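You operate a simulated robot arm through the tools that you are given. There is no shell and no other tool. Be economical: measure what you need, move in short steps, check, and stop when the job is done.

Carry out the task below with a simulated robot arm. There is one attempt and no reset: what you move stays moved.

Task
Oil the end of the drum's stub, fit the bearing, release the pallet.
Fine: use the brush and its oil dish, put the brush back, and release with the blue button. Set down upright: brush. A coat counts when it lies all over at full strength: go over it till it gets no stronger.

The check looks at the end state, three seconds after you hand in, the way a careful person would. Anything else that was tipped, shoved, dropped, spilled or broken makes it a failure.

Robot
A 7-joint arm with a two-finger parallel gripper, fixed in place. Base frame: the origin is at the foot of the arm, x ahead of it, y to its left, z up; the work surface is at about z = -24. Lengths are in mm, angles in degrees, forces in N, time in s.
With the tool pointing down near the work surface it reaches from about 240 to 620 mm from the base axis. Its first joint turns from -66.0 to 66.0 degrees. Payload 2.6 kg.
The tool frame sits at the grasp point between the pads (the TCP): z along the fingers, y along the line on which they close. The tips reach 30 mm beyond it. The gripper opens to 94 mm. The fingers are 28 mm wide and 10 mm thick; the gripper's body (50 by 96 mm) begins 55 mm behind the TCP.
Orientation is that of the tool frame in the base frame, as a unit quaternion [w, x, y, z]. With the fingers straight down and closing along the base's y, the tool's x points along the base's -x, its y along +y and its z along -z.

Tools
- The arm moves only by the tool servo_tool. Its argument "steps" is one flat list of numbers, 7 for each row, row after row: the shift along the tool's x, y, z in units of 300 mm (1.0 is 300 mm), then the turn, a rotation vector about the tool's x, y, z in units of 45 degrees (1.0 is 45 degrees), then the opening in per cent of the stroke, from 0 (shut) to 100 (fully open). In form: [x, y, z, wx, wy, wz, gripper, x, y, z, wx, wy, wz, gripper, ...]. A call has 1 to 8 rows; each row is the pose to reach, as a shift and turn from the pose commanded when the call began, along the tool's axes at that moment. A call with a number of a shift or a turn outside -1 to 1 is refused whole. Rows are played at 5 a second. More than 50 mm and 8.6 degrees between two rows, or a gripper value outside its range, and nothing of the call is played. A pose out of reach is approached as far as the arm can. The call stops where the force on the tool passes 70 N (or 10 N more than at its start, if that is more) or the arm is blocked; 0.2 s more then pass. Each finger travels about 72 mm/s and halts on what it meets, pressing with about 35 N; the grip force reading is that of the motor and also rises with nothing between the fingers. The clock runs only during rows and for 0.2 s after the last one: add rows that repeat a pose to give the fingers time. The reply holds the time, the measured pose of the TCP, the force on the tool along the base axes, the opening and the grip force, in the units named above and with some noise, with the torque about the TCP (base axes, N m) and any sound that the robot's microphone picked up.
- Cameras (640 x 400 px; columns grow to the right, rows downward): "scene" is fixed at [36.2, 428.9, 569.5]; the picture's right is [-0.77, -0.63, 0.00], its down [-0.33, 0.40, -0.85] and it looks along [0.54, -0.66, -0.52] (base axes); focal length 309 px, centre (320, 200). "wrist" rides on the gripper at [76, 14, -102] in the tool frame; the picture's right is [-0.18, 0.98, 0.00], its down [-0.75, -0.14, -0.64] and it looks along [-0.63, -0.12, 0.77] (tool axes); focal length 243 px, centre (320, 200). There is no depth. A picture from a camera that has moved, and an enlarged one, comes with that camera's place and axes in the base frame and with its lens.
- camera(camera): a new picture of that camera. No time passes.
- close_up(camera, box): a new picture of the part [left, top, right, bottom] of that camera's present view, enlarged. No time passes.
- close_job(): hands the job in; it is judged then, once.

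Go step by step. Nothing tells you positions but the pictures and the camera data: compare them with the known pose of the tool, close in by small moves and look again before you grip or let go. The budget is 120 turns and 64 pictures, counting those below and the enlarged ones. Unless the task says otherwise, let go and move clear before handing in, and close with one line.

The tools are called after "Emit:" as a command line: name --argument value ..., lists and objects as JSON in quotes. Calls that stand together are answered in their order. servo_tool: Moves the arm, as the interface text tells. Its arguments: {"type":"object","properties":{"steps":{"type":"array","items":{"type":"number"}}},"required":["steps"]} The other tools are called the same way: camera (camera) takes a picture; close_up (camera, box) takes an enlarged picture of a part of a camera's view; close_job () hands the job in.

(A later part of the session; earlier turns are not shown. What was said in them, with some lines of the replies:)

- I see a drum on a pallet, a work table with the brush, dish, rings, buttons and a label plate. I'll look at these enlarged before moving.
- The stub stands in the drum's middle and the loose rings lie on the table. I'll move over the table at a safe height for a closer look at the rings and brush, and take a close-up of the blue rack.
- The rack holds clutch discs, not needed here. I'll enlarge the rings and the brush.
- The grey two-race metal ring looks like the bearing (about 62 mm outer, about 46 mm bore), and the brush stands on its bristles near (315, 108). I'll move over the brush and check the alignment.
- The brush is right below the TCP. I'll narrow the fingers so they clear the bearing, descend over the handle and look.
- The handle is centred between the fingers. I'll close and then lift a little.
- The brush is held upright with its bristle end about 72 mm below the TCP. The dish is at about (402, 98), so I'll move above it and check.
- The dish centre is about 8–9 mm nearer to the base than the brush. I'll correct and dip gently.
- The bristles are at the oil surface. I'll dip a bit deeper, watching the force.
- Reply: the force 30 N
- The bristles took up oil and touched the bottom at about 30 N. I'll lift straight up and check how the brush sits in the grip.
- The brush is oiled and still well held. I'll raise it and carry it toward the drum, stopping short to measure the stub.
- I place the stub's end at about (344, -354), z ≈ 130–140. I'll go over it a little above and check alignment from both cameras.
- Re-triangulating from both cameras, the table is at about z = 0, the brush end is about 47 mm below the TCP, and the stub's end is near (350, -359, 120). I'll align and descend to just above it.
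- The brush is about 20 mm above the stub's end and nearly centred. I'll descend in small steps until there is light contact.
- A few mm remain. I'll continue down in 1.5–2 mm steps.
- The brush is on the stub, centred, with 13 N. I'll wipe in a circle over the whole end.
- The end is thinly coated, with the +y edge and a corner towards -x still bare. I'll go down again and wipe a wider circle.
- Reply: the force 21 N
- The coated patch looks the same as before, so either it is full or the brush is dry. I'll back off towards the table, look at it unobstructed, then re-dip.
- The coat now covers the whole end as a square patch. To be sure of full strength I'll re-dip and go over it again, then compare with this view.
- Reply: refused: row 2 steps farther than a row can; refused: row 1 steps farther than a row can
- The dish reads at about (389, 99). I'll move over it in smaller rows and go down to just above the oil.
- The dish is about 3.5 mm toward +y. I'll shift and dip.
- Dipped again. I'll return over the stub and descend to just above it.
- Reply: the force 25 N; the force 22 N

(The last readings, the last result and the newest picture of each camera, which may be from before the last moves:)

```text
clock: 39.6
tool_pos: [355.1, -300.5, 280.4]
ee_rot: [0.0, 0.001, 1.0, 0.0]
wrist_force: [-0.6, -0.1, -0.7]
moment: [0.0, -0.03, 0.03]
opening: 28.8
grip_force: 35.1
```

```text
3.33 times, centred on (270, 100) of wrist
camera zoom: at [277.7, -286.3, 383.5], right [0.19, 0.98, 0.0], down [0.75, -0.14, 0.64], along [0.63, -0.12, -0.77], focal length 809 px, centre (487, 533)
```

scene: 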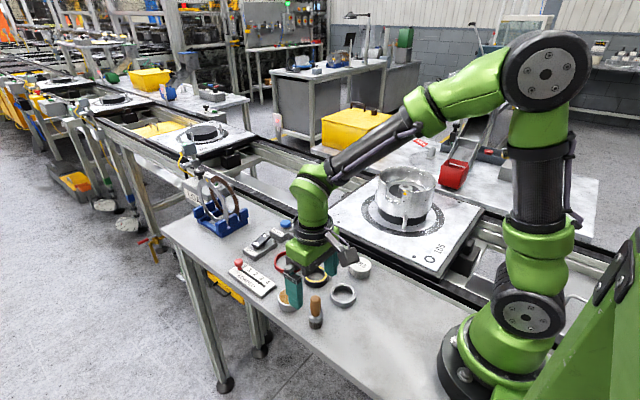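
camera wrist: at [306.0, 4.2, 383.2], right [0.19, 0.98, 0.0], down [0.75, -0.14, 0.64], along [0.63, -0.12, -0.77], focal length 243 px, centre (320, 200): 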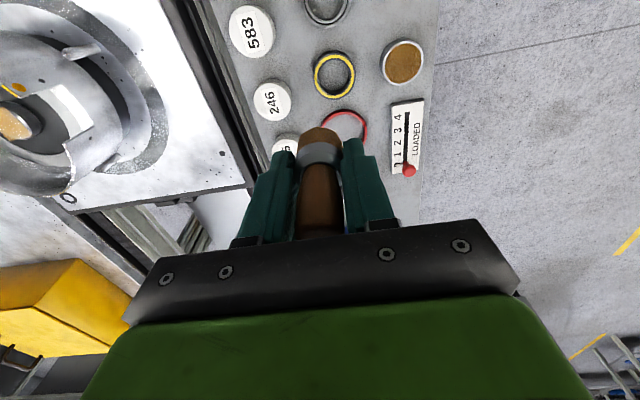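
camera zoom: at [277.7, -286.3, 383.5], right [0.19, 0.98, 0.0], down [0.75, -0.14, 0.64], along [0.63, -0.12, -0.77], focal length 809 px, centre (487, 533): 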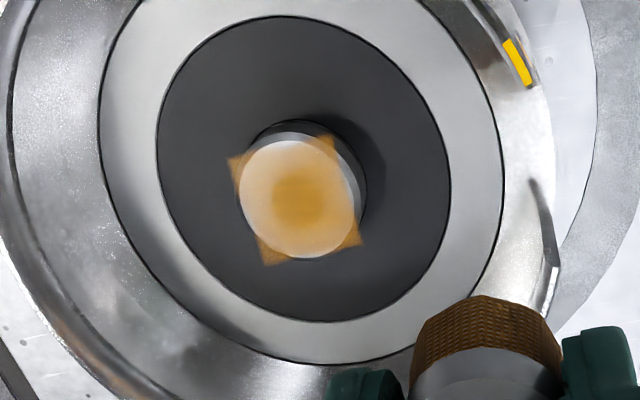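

The coat looks identical to before the re-dip, so it is at full strength. I'll take the brush back to its spot at (314, 107) and stop a bit above the table.

Emit:
servo_tool --steps '[0.02, 0.15, 0, 0, 0, 0, 5, 0.04, 0.3, 0, 0, 0, 0, 5, 0.06, 0.45, 0, 0, 0, 0, 5, 0.08, 0.6, 0, 0, 0, 0, 5, 0.1, 0.75, 0, 0, 0, 0, 5, 0.12, 0.9, 0, 0, 0, 0, 5, 0.136, 1.0, 0, 0, 0, 0, 5]'

Emit:
servo_tool --steps '[0, 0.15, 0.02, 0, 0, 0, 5, 0, 0.3, 0.05, 0, 0, 0, 5, 0, 0.36, 0.15, 0, 0, 0, 5, 0, 0.36, 0.3, 0, 0, 0, 5, 0, 0.36, 0.45, 0, 0, 0, 5, 0, 0.36, 0.6, 0, 0, 0, 5, 0, 0.36, 0.7, 0, 0, 0, 5]'

Emit:
camera --camera "wrist"

Emit:
close_up --camera "scene" --box '[275, 250, 365, 335]'

```text
clock: 41.2
tool_pos: [313.8, 0.2, 281.2]
ee_rot: [0.0, 0.001, 1.0, 0.0]
wrist_force: [-0.4, 0.0, -1.2]
moment: [-0.02, 0.01, -0.02]
opening: 28.6
grip_force: 34.8
```

```text
clock: 42.8
tool_pos: [312.5, 109.0, 71.6]
ee_rot: [0.0, 0.001, 1.0, 0.0]
wrist_force: [-0.1, 0.1, -1.9]
moment: [0.01, 0.0, 0.0]
opening: 28.8
grip_force: 34.8
```

```text
24 pictures are left
camera wrist: at [235.8, 123.1, 174.0], right [0.19, 0.98, 0.0], down [0.75, -0.14, 0.64], along [0.63, -0.12, -0.77], focal length 243 px, centre (320, 200)
```

wrist: 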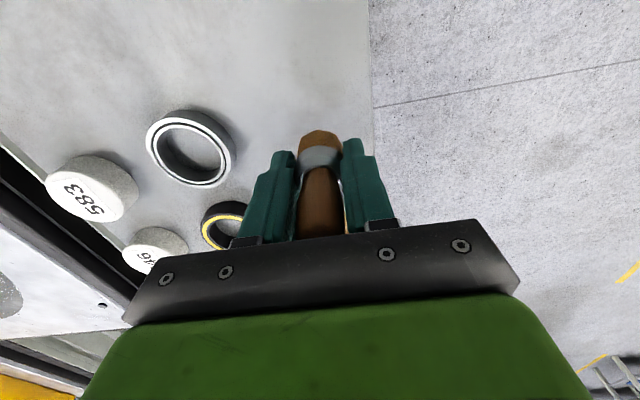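

```text
4.71 times, centred on (320, 292) of scene
camera zoom: at [36.2, 428.9, 569.5], right [-0.77, -0.63, 0.0], down [-0.33, 0.4, -0.85], along [0.54, -0.66, -0.52], focal length 1454 px, centre (320, -235)
```

zoom: 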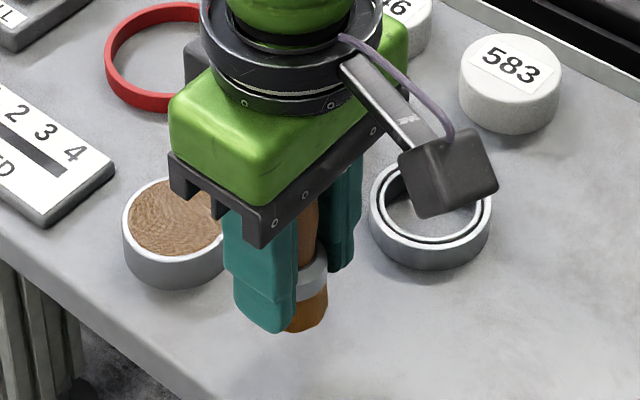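

The brush hangs straight in the grip. I'll lower it in small steps until the table takes it.

Emit:
servo_tool --steps '[0, 0, 0.04, 0, 0, 0, 5, 0, 0, 0.065, 0, 0, 0, 5, 0, 0, 0.075, 0, 0, 0, 5, 0, 0, 0.08, 0, 0, 0, 5]'

```text
clock: 43.8
tool_pos: [314.0, 110.3, 46.2]
ee_rot: [0.001, 0.001, 1.0, 0.001]
wrist_force: [0.6, -0.7, -1.1]
moment: [0.01, -0.01, -0.02]
opening: 28.7
grip_force: 34.8
```

Emit:
servo_tool --steps '[0, 0, 0.006, 0, 0, 0, 5, 0, 0, 0.012, 0, 0, 0, 5]'

Emit:
close_up --camera "scene" --box '[285, 270, 345, 335]'

```text
clock: 44.4
tool_pos: [314.4, 109.5, 42.8]
ee_rot: [0.0, 0.0, 1.0, -0.001]
wrist_force: [-1.5, -0.3, -1.1]
moment: [0.03, -0.01, 0.01]
opening: 28.6
grip_force: 34.5
```

```text
6.15 times, centred on (315, 302) of scene
camera zoom: at [36.2, 428.9, 569.5], right [-0.77, -0.63, 0.0], down [-0.33, 0.4, -0.85], along [0.54, -0.66, -0.52], focal length 1902 px, centre (351, -431)
```

zoom: 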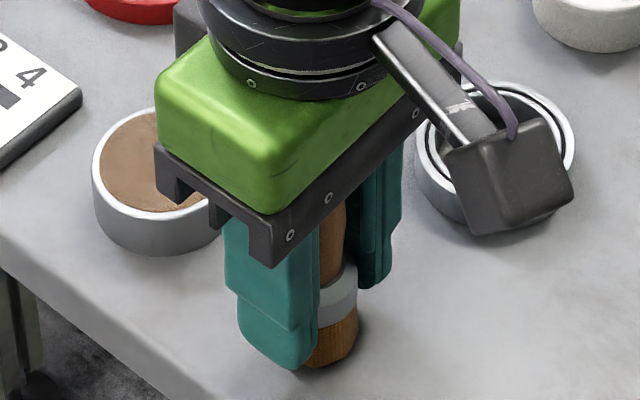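

Still not touching. I'll continue in small steps.

Emit:
servo_tool --steps '[0, 0, 0.006, 0, 0, 0, 5, 0, 0, 0.01, 0, 0, 0, 5]'

Emit:
servo_tool --steps '[0, 0, 0.005, 0, 0, 0, 5, 0, 0, 0.008, 0, 0, 0, 5]'

```text
clock: 45.0
tool_pos: [314.8, 110.0, 40.5]
ee_rot: [0.001, 0.001, 1.0, 0.0]
wrist_force: [-7.8, -3.9, 23.4]
moment: [0.01, 0.13, 0.0]
opening: 28.9
grip_force: 35.2
```

```text
clock: 45.6
tool_pos: [315.3, 110.3, 37.7]
ee_rot: [0.002, 0.0, 1.0, 0.001]
wrist_force: [-3.9, 0.6, 29.2]
moment: [-0.02, -0.01, -0.05]
opening: 28.6
grip_force: 35.0
```

The brush is firmly on the table. I'll ease the pressure and open the fingers slightly, then look.

Emit:
servo_tool --steps '[0, 0, -0.004, 0, 0, 0, 5, 0, 0, -0.004, 0, 0, 0, 28, 0, 0, -0.004, 0, 0, 0, 33, 0, 0, -0.004, 0, 0, 0, 55, 0, 0, -0.004, 0, 0, 0, 55, 0, 0, -0.004, 0, 0, 0, 55]'

Emit:
servo_tool --steps '[0, 0, -0.15, 0, 0, 0, 55, 0, 0, -0.3, 0, 0, 0, 55, 0, 0, -0.45, 0, 0, 0, 55, 0.04, -0.16, -0.45, 0, 0, 0, 100, 0.02, -0.32, -0.5, 0, 0, 0, 100]'

Emit:
camera --camera "wrist"

Emit:
close_up --camera "scene" --box '[265, 240, 375, 335]'

```text
clock: 47.0
tool_pos: [313.3, 108.4, 38.7]
ee_rot: [0.001, -0.001, 1.0, 0.001]
wrist_force: [-0.4, -0.4, 1.0]
moment: [-0.01, -0.04, 0.0]
opening: 51.6
grip_force: 0.0
```

```text
refused: row 5 steps farther than a row can; nothing moved
```

```text
21 pictures are left
camera wrist: at [236.6, 123.1, 141.3], right [0.18, 0.98, 0.0], down [0.75, -0.14, 0.64], along [0.63, -0.12, -0.77], focal length 243 px, centre (320, 200)
```

wrist: 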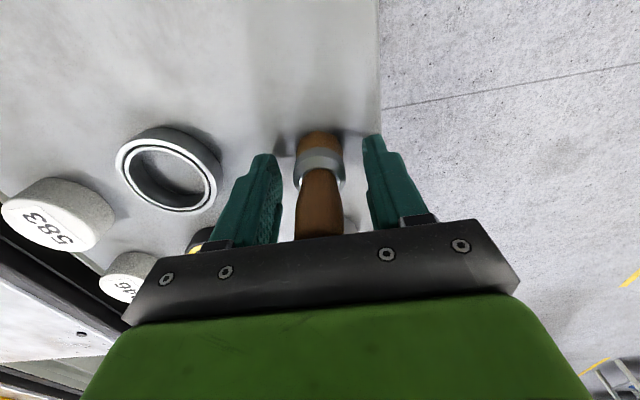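

```text
4.21 times, centred on (320, 288) of scene
camera zoom: at [36.2, 428.9, 569.5], right [-0.77, -0.63, 0.0], down [-0.33, 0.4, -0.85], along [0.54, -0.66, -0.52], focal length 1301 px, centre (320, -168)
```

zoom: 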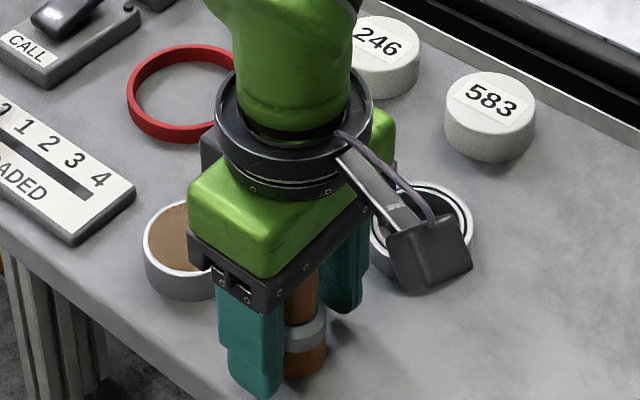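

The brush stands upright and free. I'll rise, and go over the bearing at about (305, 12).

Emit:
servo_tool --steps '[0, 0, -0.13, 0, 0, 0, 55, 0, 0, -0.26, 0, 0, 0, 55, 0, 0, -0.4, 0, 0, 0, 55, 0.01, -0.15, -0.4, 0, 0, 0, 90, 0.025, -0.3, -0.4, 0, 0, 0, 90, 0.028, -0.322, -0.38, 0, 0, 0, 90]'

Emit:
camera --camera "wrist"

Emit:
close_up --camera "scene" --box '[265, 240, 375, 335]'

```text
clock: 48.4
tool_pos: [304.1, 12.3, 154.1]
ee_rot: [0.0, 0.001, 1.0, -0.001]
wrist_force: [-0.1, 0.1, -0.2]
moment: [0.01, -0.03, 0.02]
opening: 84.5
grip_force: 0.2
```

```text
19 pictures are left
camera wrist: at [227.5, 26.0, 256.6], right [0.18, 0.98, 0.0], down [0.75, -0.14, 0.64], along [0.63, -0.12, -0.77], focal length 243 px, centre (320, 200)
```

wrist: 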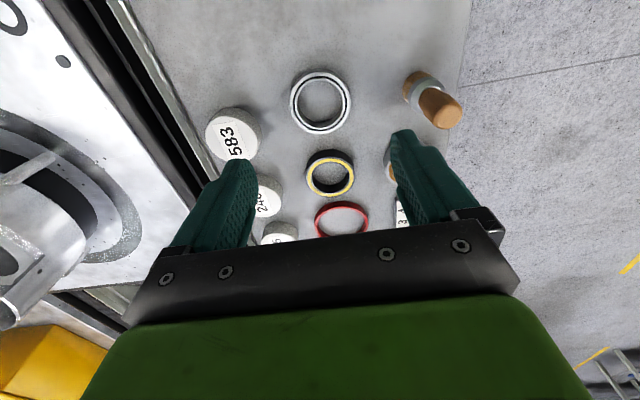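

```text
4.21 times, centred on (320, 288) of scene
camera zoom: at [36.2, 428.9, 569.5], right [-0.77, -0.63, 0.0], down [-0.33, 0.4, -0.85], along [0.54, -0.66, -0.52], focal length 1301 px, centre (320, -168)
```

zoom: 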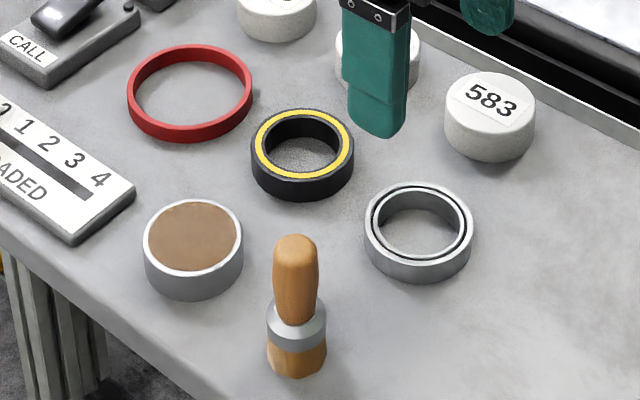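

The brush stands upright in its place. Before picking a ring I want a close look at the grey and the black/yellow one to be sure which is the bearing.

Emit:
close_up --camera "wrist" --box '[270, 55, 380, 215]'

Emit:
close_up --camera "scene" --box '[300, 260, 350, 310]'

```text
2.50 times, centred on (325, 135) of wrist
camera zoom: at [227.5, 26.0, 256.6], right [0.18, 0.98, 0.0], down [0.75, -0.14, 0.64], along [0.63, -0.12, -0.77], focal length 606 px, centre (308, 362)
```

zoom: 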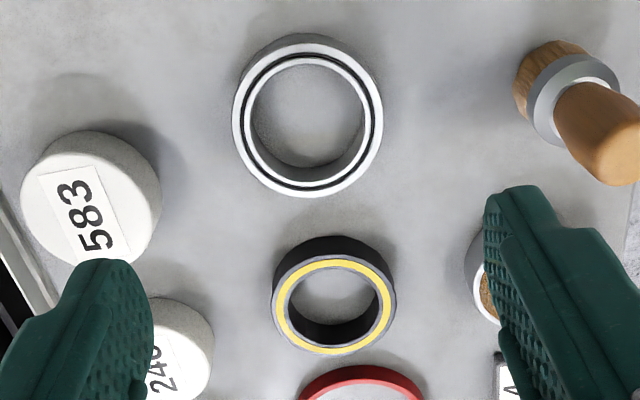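

```text
8.00 times, centred on (325, 285) of scene
camera zoom: at [36.2, 428.9, 569.5], right [-0.77, -0.63, 0.0], down [-0.33, 0.4, -0.85], along [0.54, -0.66, -0.52], focal length 2472 px, centre (280, -480)
```

zoom: 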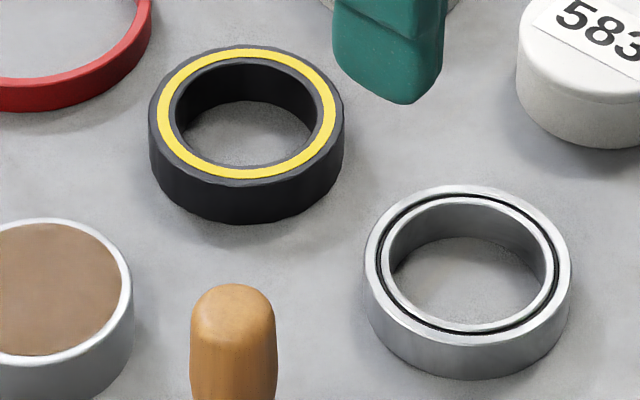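

The grey steel ring with two races is clearly the bearing, and it lies right under the TCP. I'll descend around it with the opening narrowed to about 75 mm.

Emit:
servo_tool --steps '[0, 0, 0.12, 0, 0, 0, 80, 0, 0, 0.24, 0, 0, 0, 80, 0, 0, 0.34, 0, 0, 0, 80, 0, 0, 0.37, 0, 0, 0, 80, 0, 0, 0.395, 0, 0, 0, 80]'

Emit:
camera --camera "wrist"

```text
clock: 49.6
tool_pos: [304.2, 11.8, 33.1]
ee_rot: [0.0, 0.0, 1.0, 0.0]
wrist_force: [0.7, 0.4, 0.6]
moment: [-0.01, 0.01, 0.0]
opening: 75.0
grip_force: 0.1
```

```text
15 pictures are left
camera wrist: at [227.2, 26.5, 136.4], right [0.18, 0.98, 0.0], down [0.75, -0.14, 0.64], along [0.63, -0.12, -0.77], focal length 243 px, centre (320, 200)
```

wrist: 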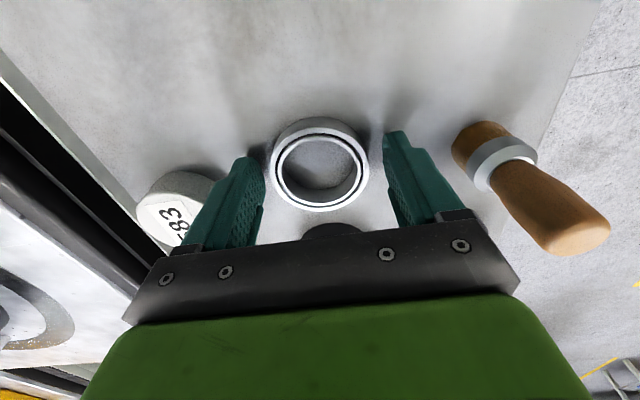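

The bearing sits centred between the fingers. I'll close and lift slightly.

Emit:
servo_tool --steps '[0.006, 0, 0, 0, 0, 0, 70, 0.006, 0, 0, 0, 0, 0, 45, 0.006, 0, 0, 0, 0, 0, 45, 0.006, 0, 0, 0, 0, 0, 45]'

Emit:
servo_tool --steps '[0, 0, -0.03, 0, 0, 0, 45, 0, 0, -0.15, 0, 0, 0, 45, 0, 0, -0.25, 0, 0, 0, 45]'

Emit:
camera --camera "wrist"

Emit:
close_up --camera "scene" --box '[290, 210, 390, 300]'

```text
clock: 50.6
tool_pos: [302.0, 12.7, 34.1]
ee_rot: [0.001, 0.0, 1.0, -0.001]
wrist_force: [0.1, -0.5, 0.1]
moment: [-0.02, 0.0, 0.02]
opening: 59.1
grip_force: 34.7
```

```text
clock: 51.4
tool_pos: [303.0, 12.2, 109.2]
ee_rot: [0.0, 0.0, 1.0, 0.0]
wrist_force: [0.3, -0.3, -0.8]
moment: [-0.01, 0.02, 0.0]
opening: 59.0
grip_force: 35.1
```

```text
14 pictures are left
camera wrist: at [225.2, 26.9, 211.8], right [0.18, 0.98, 0.0], down [0.75, -0.14, 0.64], along [0.63, -0.12, -0.77], focal length 243 px, centre (320, 200)
```

wrist: 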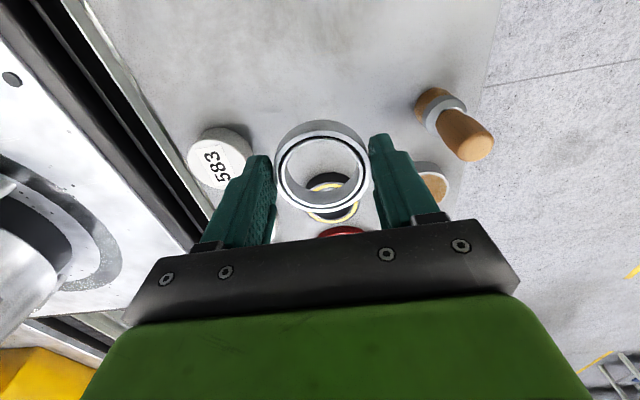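

```text
4.44 times, centred on (340, 255) of scene
camera zoom: at [36.2, 428.9, 569.5], right [-0.77, -0.63, 0.0], down [-0.33, 0.4, -0.85], along [0.54, -0.66, -0.52], focal length 1373 px, centre (231, -44)
```

zoom: 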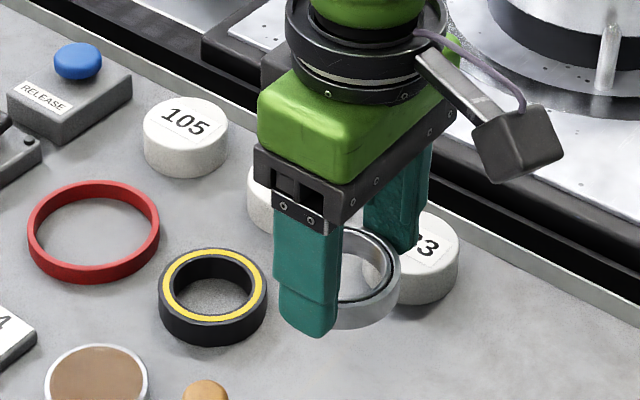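

The bearing is gripped level (59 mm across) and its underside is about 34 mm below the TCP. I'll raise it and carry it over to the drum.

Emit:
servo_tool --steps '[0, 0, -0.15, 0, 0, 0, 45, 0, 0, -0.3, 0, 0, 0, 45, 0, 0, -0.45, 0, 0, 0, 45, -0.01, -0.14, -0.5, 0, 0, 0, 45, -0.03, -0.29, -0.5, 0, 0, 0, 45, -0.06, -0.44, -0.5, 0, 0, 0, 45, -0.09, -0.59, -0.5, 0, 0, 0, 45, -0.12, -0.74, -0.5, 0, 0, 0, 45]'

Emit:
servo_tool --steps '[-0.02, -0.15, 0, 0, 0, 0, 45, -0.035, -0.3, 0, 0, 0, 0, 45, -0.035, -0.45, 0, 0, 0, 0, 45, -0.035, -0.5, 0.1, 0, 0, 0, 45, -0.035, -0.5, 0.22, 0, 0, 0, 45]'

```text
clock: 53.2
tool_pos: [339.4, -211.6, 257.7]
ee_rot: [0.0, -0.001, 1.0, 0.0]
wrist_force: [-0.5, -0.4, -1.5]
moment: [0.02, 0.03, -0.01]
opening: 59.3
grip_force: 35.0
```

```text
clock: 54.4
tool_pos: [347.8, -360.6, 192.3]
ee_rot: [0.0, 0.0, 1.0, 0.0]
wrist_force: [0.4, 0.5, -1.3]
moment: [-0.01, 0.05, 0.0]
opening: 59.1
grip_force: 34.9
```

Now lower to just above the stub's end and look through the ring.

Emit:
servo_tool --steps '[0, 0, 0.04, 0, 0, 0, 45, 0, 0, 0.08, 0, 0, 0, 45]'

Emit:
close_up --camera "wrist" --box '[240, 90, 400, 230]'

Emit:
close_up --camera "scene" --box '[375, 150, 435, 205]'

```text
clock: 55.0
tool_pos: [348.6, -359.5, 168.9]
ee_rot: [0.0, 0.0, 1.0, -0.001]
wrist_force: [-0.8, -0.4, -0.8]
moment: [-0.03, -0.02, 0.01]
opening: 59.3
grip_force: 35.1
```

```text
2.86 times, centred on (320, 160) of wrist
camera zoom: at [272.0, -346.1, 271.5], right [0.18, 0.98, 0.0], down [0.75, -0.14, 0.64], along [0.63, -0.12, -0.77], focal length 693 px, centre (320, 314)
```

zoom: 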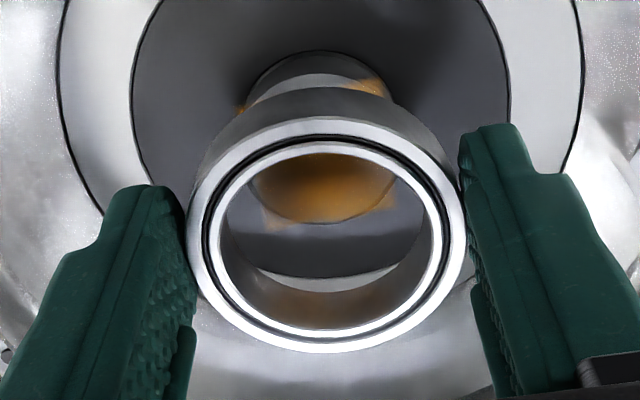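

```text
7.27 times, centred on (405, 178) of scene
camera zoom: at [36.2, 428.9, 569.5], right [-0.77, -0.63, 0.0], down [-0.33, 0.4, -0.85], along [0.54, -0.66, -0.52], focal length 2247 px, centre (-298, 364)
```

zoom: 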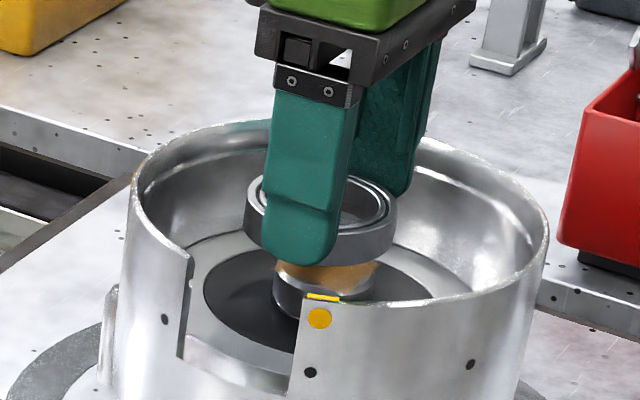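

The bearing hovers about 15 mm above the stub, seemingly 2–3 mm too far in +x and +y. I'll shift and come down a little, then compare again.

Emit:
servo_tool --steps '[0.009, -0.004, 0, 0, 0, 0, 45, 0.009, -0.004, 0.02, 0, 0, 0, 45, 0.009, -0.004, 0.03, 0, 0, 0, 45]'

Emit:
close_up --camera "wrist" --box '[260, 110, 380, 210]'

Emit:
close_up --camera "scene" --box '[380, 160, 430, 200]'

```text
clock: 55.8
tool_pos: [347.5, -359.7, 158.2]
ee_rot: [0.0, 0.001, 1.0, 0.0]
wrist_force: [0.1, 0.2, -1.6]
moment: [0.01, -0.01, 0.03]
opening: 59.1
grip_force: 34.8
```

```text
4.00 times, centred on (320, 160) of wrist
camera zoom: at [269.3, -346.2, 262.2], right [0.18, 0.98, 0.0], down [0.75, -0.14, 0.64], along [0.63, -0.12, -0.77], focal length 970 px, centre (320, 360)
```

zoom: 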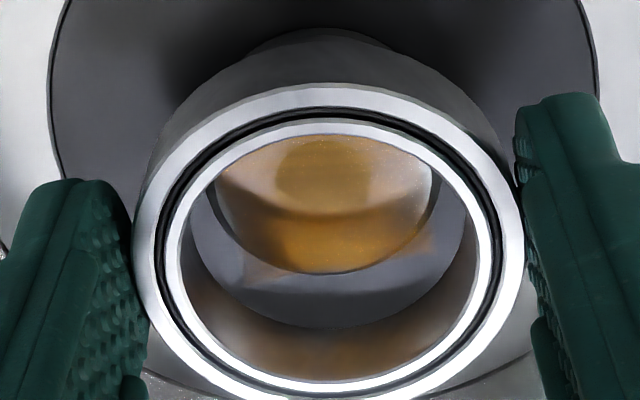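

```text
10.00 times, centred on (405, 180) of scene
camera zoom: at [36.2, 428.9, 569.5], right [-0.77, -0.63, 0.0], down [-0.33, 0.4, -0.85], along [0.54, -0.66, -0.52], focal length 3090 px, centre (-530, 400)
```

zoom: 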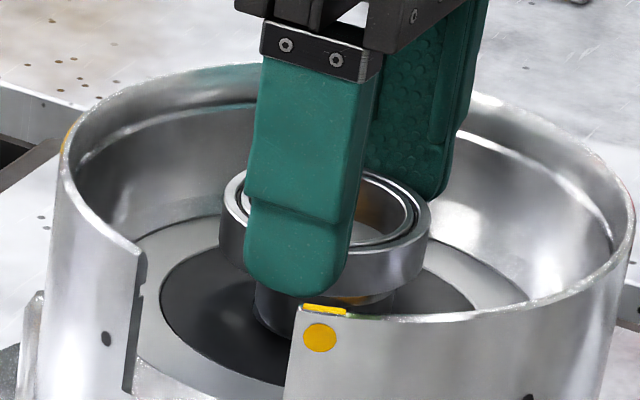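

The y alignment is good, and both views show the ring still about 3 mm too far in +x. I'll correct that and lower gently.

Emit:
servo_tool --steps '[0.01, -0.001, 0, 0, 0, 0, 45, 0.01, -0.001, 0.007, 0, 0, 0, 45, 0.01, -0.001, 0.014, 0, 0, 0, 45]'

Emit:
close_up --camera "wrist" --box '[260, 110, 380, 210]'

```text
clock: 56.6
tool_pos: [343.5, -359.8, 155.5]
ee_rot: [0.0, 0.0, 1.0, -0.001]
wrist_force: [-0.2, 0.7, -1.2]
moment: [-0.02, -0.03, 0.0]
opening: 59.1
grip_force: 35.1
```

```text
4.00 times, centred on (320, 160) of wrist
camera zoom: at [266.6, -346.8, 258.6], right [0.18, 0.98, 0.0], down [0.75, -0.14, 0.64], along [0.63, -0.12, -0.77], focal length 970 px, centre (320, 360)
```

zoom: 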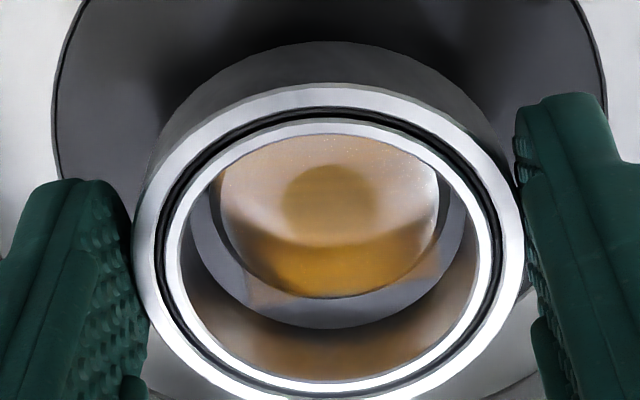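

The ring now looks concentric with the stub. I'll lower in small steps and watch the force.

Emit:
servo_tool --steps '[0, 0, 0.006, 0, 0, 0, 45, 0, 0, 0.012, 0, 0, 0, 45, 0, 0, 0.018, 0, 0, 0, 45]'

```text
clock: 57.4
tool_pos: [344.0, -359.6, 150.0]
ee_rot: [0.0, 0.0, 1.0, 0.0]
wrist_force: [-0.7, 0.3, -0.7]
moment: [-0.01, -0.02, -0.01]
opening: 59.2
grip_force: 34.6
```

Emit:
servo_tool --steps '[0, 0, 0.006, 0, 0, 0, 45, 0, 0, 0.012, 0, 0, 0, 45, 0, 0, 0.018, 0, 0, 0, 45]'

Emit:
close_up --camera "wrist" --box '[260, 110, 380, 210]'

```text
clock: 58.2
tool_pos: [343.9, -361.4, 144.6]
ee_rot: [0.0, 0.0, 1.0, 0.001]
wrist_force: [-0.4, -0.1, -1.2]
moment: [0.0, 0.02, 0.01]
opening: 59.0
grip_force: 34.7
```

```text
4.00 times, centred on (320, 160) of wrist
camera zoom: at [266.5, -346.8, 247.6], right [0.18, 0.98, 0.0], down [0.75, -0.14, 0.64], along [0.63, -0.12, -0.77], focal length 970 px, centre (320, 360)
```

zoom: 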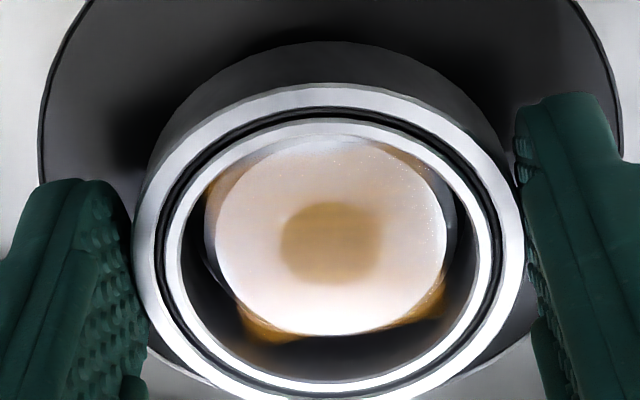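

The stub is inside the bore without contact. I'll keep lowering until it seats.

Emit:
servo_tool --steps '[0, 0, 0.007, 0, 0, 0, 45, 0, 0, 0.014, 0, 0, 0, 45, 0, 0, 0.021, 0, 0, 0, 45, 0, 0, 0.028, 0, 0, 0, 45]'

```text
clock: 59.2
tool_pos: [343.2, -361.3, 140.0]
ee_rot: [0.002, 0.001, 1.0, 0.0]
wrist_force: [-4.9, 6.2, 19.6]
moment: [0.36, 0.52, -0.03]
opening: 59.5
grip_force: 34.8
```

Contact at 20 N, with force and torque showing the ring edge catching on its -x/+y side. I'll back off slightly, shift that way about 1.5 mm and retry.

Emit:
servo_tool --steps '[0, 0, -0.012, 0, 0, 0, 45, 0.004, 0.005, -0.012, 0, 0, 0, 45, 0.004, 0.005, -0.004, 0, 0, 0, 45, 0.004, 0.005, 0.004, 0, 0, 0, 45]'

Emit:
close_up --camera "wrist" --box '[260, 110, 380, 210]'

```text
clock: 60.2
tool_pos: [342.5, -360.1, 138.3]
ee_rot: [0.002, 0.001, 1.0, -0.001]
wrist_force: [-2.2, 5.4, 23.6]
moment: [0.24, -0.16, -0.11]
opening: 59.5
grip_force: 35.0
```

```text
4.00 times, centred on (320, 160) of wrist
camera zoom: at [265.1, -345.6, 239.9], right [0.18, 0.98, 0.0], down [0.75, -0.14, 0.65], along [0.63, -0.12, -0.76], focal length 970 px, centre (320, 360)
```

zoom: 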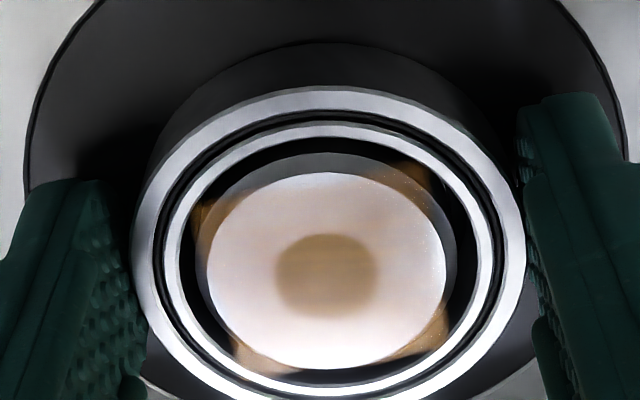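

Contact again, more central now. I'll check from the scene camera whether it is seated or hung up.

Emit:
close_up --camera "scene" --box '[385, 165, 425, 200]'

```text
11.43 times, centred on (405, 182) of scene
camera zoom: at [36.1, 429.0, 569.4], right [-0.77, -0.63, 0.0], down [-0.33, 0.4, -0.85], along [0.54, -0.66, -0.52], focal length 3531 px, centre (-651, 400)
```

zoom: 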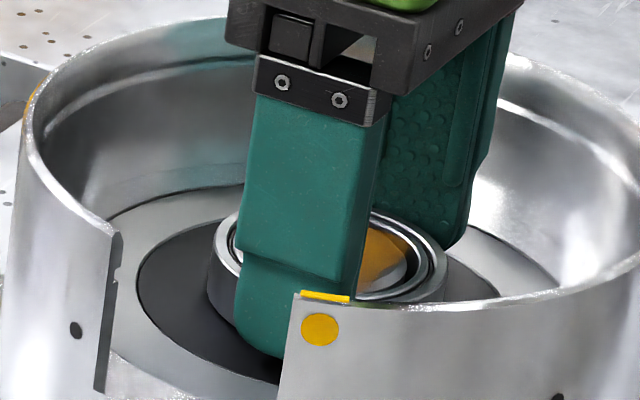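

The stub's end now stands level with the ring's top, so the ring is well past the chamfer and about at its seat. I'll press a little more to confirm it is seated.

Emit:
servo_tool --steps '[0, 0, 0.003, 0, 0, 0, 45, 0, 0, 0.006, 0, 0, 0, 45, 0, 0, 0.009, 0, 0, 0, 45]'

```text
clock: 61.0
tool_pos: [342.9, -359.5, 135.9]
ee_rot: [0.002, 0.0, 1.0, -0.002]
wrist_force: [-0.7, 1.5, 31.2]
moment: [0.7, 0.42, 0.04]
opening: 59.3
grip_force: 34.5
```

The resistance acts out under the ring's flat face, so it appears to rest on its seat. I'll ease off, open, rise and inspect.

Emit:
servo_tool --steps '[0, 0, -0.007, 0, 0, 0, 45, 0, 0, -0.007, 0, 0, 0, 66, 0, 0, -0.007, 0, 0, 0, 76, 0, 0, -0.007, 0, 0, 0, 80, 0, 0, -0.007, 0, 0, 0, 80]'

Emit:
servo_tool --steps '[0, 0, -0.05, 0, 0, 0, 80, 0, 0, -0.2, 0, 0, 0, 80, 0, 0, -0.35, 0, 0, 0, 80, 0, 0.1, -0.45, 0, 0, 0, 80, 0, 0.2, -0.45, 0, 0, 0, 80]'

Emit:
close_up --camera "wrist" --box '[200, 40, 340, 160]'

Emit:
close_up --camera "scene" --box '[380, 155, 430, 200]'

```text
clock: 62.2
tool_pos: [342.1, -359.6, 135.0]
ee_rot: [-0.002, 0.001, 1.0, 0.0]
wrist_force: [-3.1, -9.2, 13.1]
moment: [0.25, -0.09, -0.06]
opening: 70.5
grip_force: 0.2
```

```text
clock: 63.4
tool_pos: [343.4, -297.7, 271.5]
ee_rot: [0.0, 0.0, 1.0, 0.001]
wrist_force: [-0.6, 0.3, -0.8]
moment: [0.01, 0.01, 0.02]
opening: 75.1
grip_force: 0.0
```

```text
3.33 times, centred on (270, 100) of wrist
camera zoom: at [266.3, -284.4, 374.2], right [0.19, 0.98, 0.0], down [0.75, -0.14, 0.64], along [0.63, -0.12, -0.77], focal length 809 px, centre (487, 533)
```

zoom: 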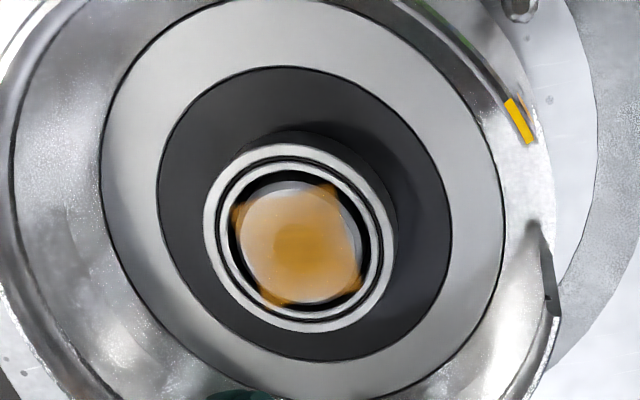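

```text
8.89 times, centred on (405, 178) of scene
camera zoom: at [36.2, 428.9, 569.5], right [-0.77, -0.63, 0.0], down [-0.33, 0.4, -0.85], along [0.54, -0.66, -0.52], focal length 2747 px, centre (-436, 400)
```

zoom: 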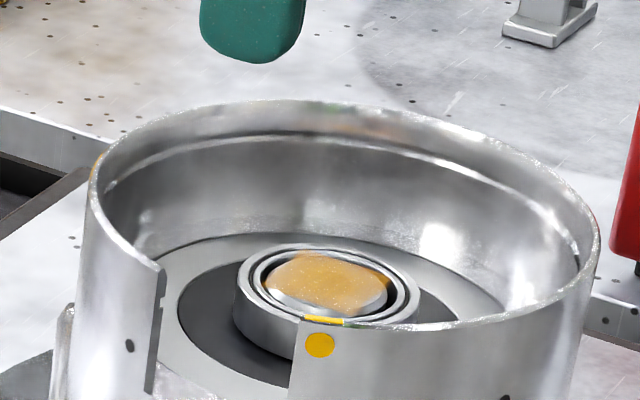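

The bearing sits level around the stub on its seat, with the stub's end flush. Next is the blue RELEASE button, which I place at about (581, -82, 33); I'll close the fingers and go above it.

Emit:
servo_tool --steps '[-0.1, 0.09, 0, 0, 0, 0, 40, -0.2, 0.18, 0, 0, 0, 0, 0, -0.3, 0.27, 0, 0, 0, 0, 0, -0.4, 0.36, 0, 0, 0, 0, 0, -0.5, 0.45, 0, 0, 0, 0, 0, -0.6, 0.54, 0, 0, 0, 0, 0, -0.7, 0.63, 0, 0, 0, 0, 0, -0.78, 0.71, 0, 0, 0, 0, 0]'

Emit:
servo_tool --steps '[0, 0, 0.15, 0, 0, 0, 0, 0, 0, 0.3, 0, 0, 0, 0, 0, 0, 0.45, 0, 0, 0, 0]'

Emit:
camera --camera "wrist"

```text
clock: 65.2
tool_pos: [560.3, -99.2, 266.2]
ee_rot: [-0.001, 0.0, 1.0, 0.0]
wrist_force: [0.7, 0.1, -0.4]
moment: [-0.01, -0.01, 0.0]
opening: 0.0
grip_force: 32.9
out of reach, approached as far as the arm can: row 8
```

```text
clock: 66.0
tool_pos: [558.7, -98.5, 134.1]
ee_rot: [0.0, 0.0, 1.0, 0.0]
wrist_force: [0.6, 0.7, 1.0]
moment: [0.0, 0.02, 0.02]
opening: 0.1
grip_force: 33.9
```

```text
2 pictures are left
camera wrist: at [481.9, -85.0, 235.6], right [0.18, 0.98, 0.0], down [0.75, -0.14, 0.64], along [0.63, -0.12, -0.77], focal length 243 px, centre (320, 200)
```

wrist: 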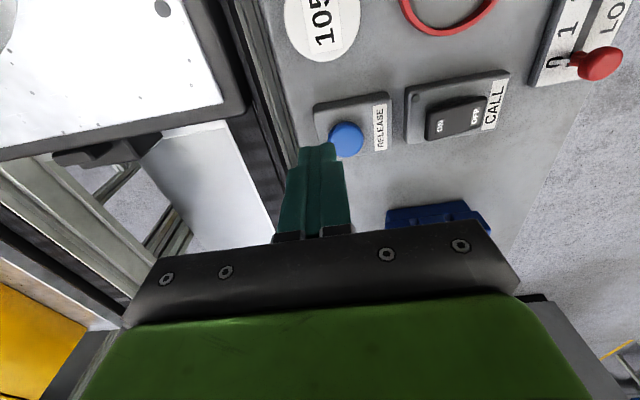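

The button reads at (582, -80.5). I'll lower a little, shift over it, and check the reached pose.

Emit:
servo_tool --steps '[0, 0, 0.1, 0, 0, 0, 0, -0.04, 0.03, 0.13, 0, 0, 0, 0, -0.078, 0.06, 0.14, 0, 0, 0, 0]'

```text
clock: 66.8
tool_pos: [584.5, -80.4, 90.6]
ee_rot: [0.0, 0.001, 1.0, 0.001]
wrist_force: [-0.2, -0.1, 0.8]
moment: [0.01, 0.02, -0.07]
opening: 0.0
grip_force: 32.4
```

Positioned over the button. I'll press down in small steps and watch force and sound.

Emit:
servo_tool --steps '[0.006, 0, 0.04, 0, 0, 0, 0, 0.006, 0, 0.07, 0, 0, 0, 0, 0.006, 0, 0.085, 0, 0, 0, 0]'

```text
clock: 67.6
tool_pos: [580.7, -81.5, 66.4]
ee_rot: [0.0, 0.0, 1.0, 0.0]
wrist_force: [-0.9, -0.1, 2.4]
moment: [-0.02, 0.01, 0.02]
opening: 0.1
grip_force: 32.5
```

Emit:
servo_tool --steps '[0, 0, 0.007, 0, 0, 0, 0, 0, 0, 0.014, 0, 0, 0, 0, 0, 0, 0.021, 0, 0, 0, 0]'

```text
clock: 68.4
tool_pos: [581.2, -80.1, 61.7]
ee_rot: [0.002, 0.001, 1.0, -0.001]
wrist_force: [-6.2, -0.7, 17.5]
moment: [0.02, 0.15, -0.03]
opening: 0.0
grip_force: 32.9
heard: click
```

A click was heard, so the button has been pressed. I'll rise clear and check the result.

Emit:
servo_tool --steps '[0, 0, -0.05, 0, 0, 0, 0, 0, 0, -0.15, 0, 0, 0, 0, 0.05, 0, -0.3, 0, 0, 0, 0, 0.15, 0, -0.42, 0, 0, 0, 0, 0.28, 0.05, -0.45, 0, 0, 0, 0, 0.28, 0.05, -0.45, 0, 0, 0, 0, 0.28, 0.05, -0.45, 0, 0, 0, 0]'

Emit:
camera --camera "scene"

```text
clock: 70.0
tool_pos: [495.7, -65.1, 195.3]
ee_rot: [0.001, 0.0, 1.0, 0.0]
wrist_force: [0.1, -0.1, -0.2]
moment: [0.0, 0.0, 0.03]
opening: 0.1
grip_force: 33.0
```

```text
1 pictures are left
```

scene: 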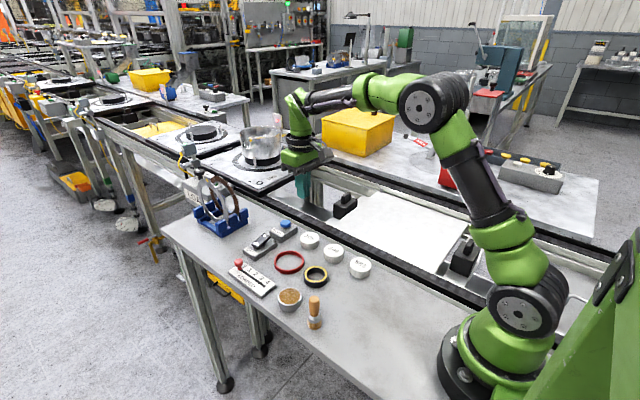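

The pallet has moved on with the drum on it, the brush stands upright in its place, and the arm is clear. I'm handing in.

Emit:
close_job

```text
The job is handed in.
```

I oiled the stub's end, fitted the bearing, put the brush back upright and released the pallet with the blue button. It clicked, and the pallet moved on.
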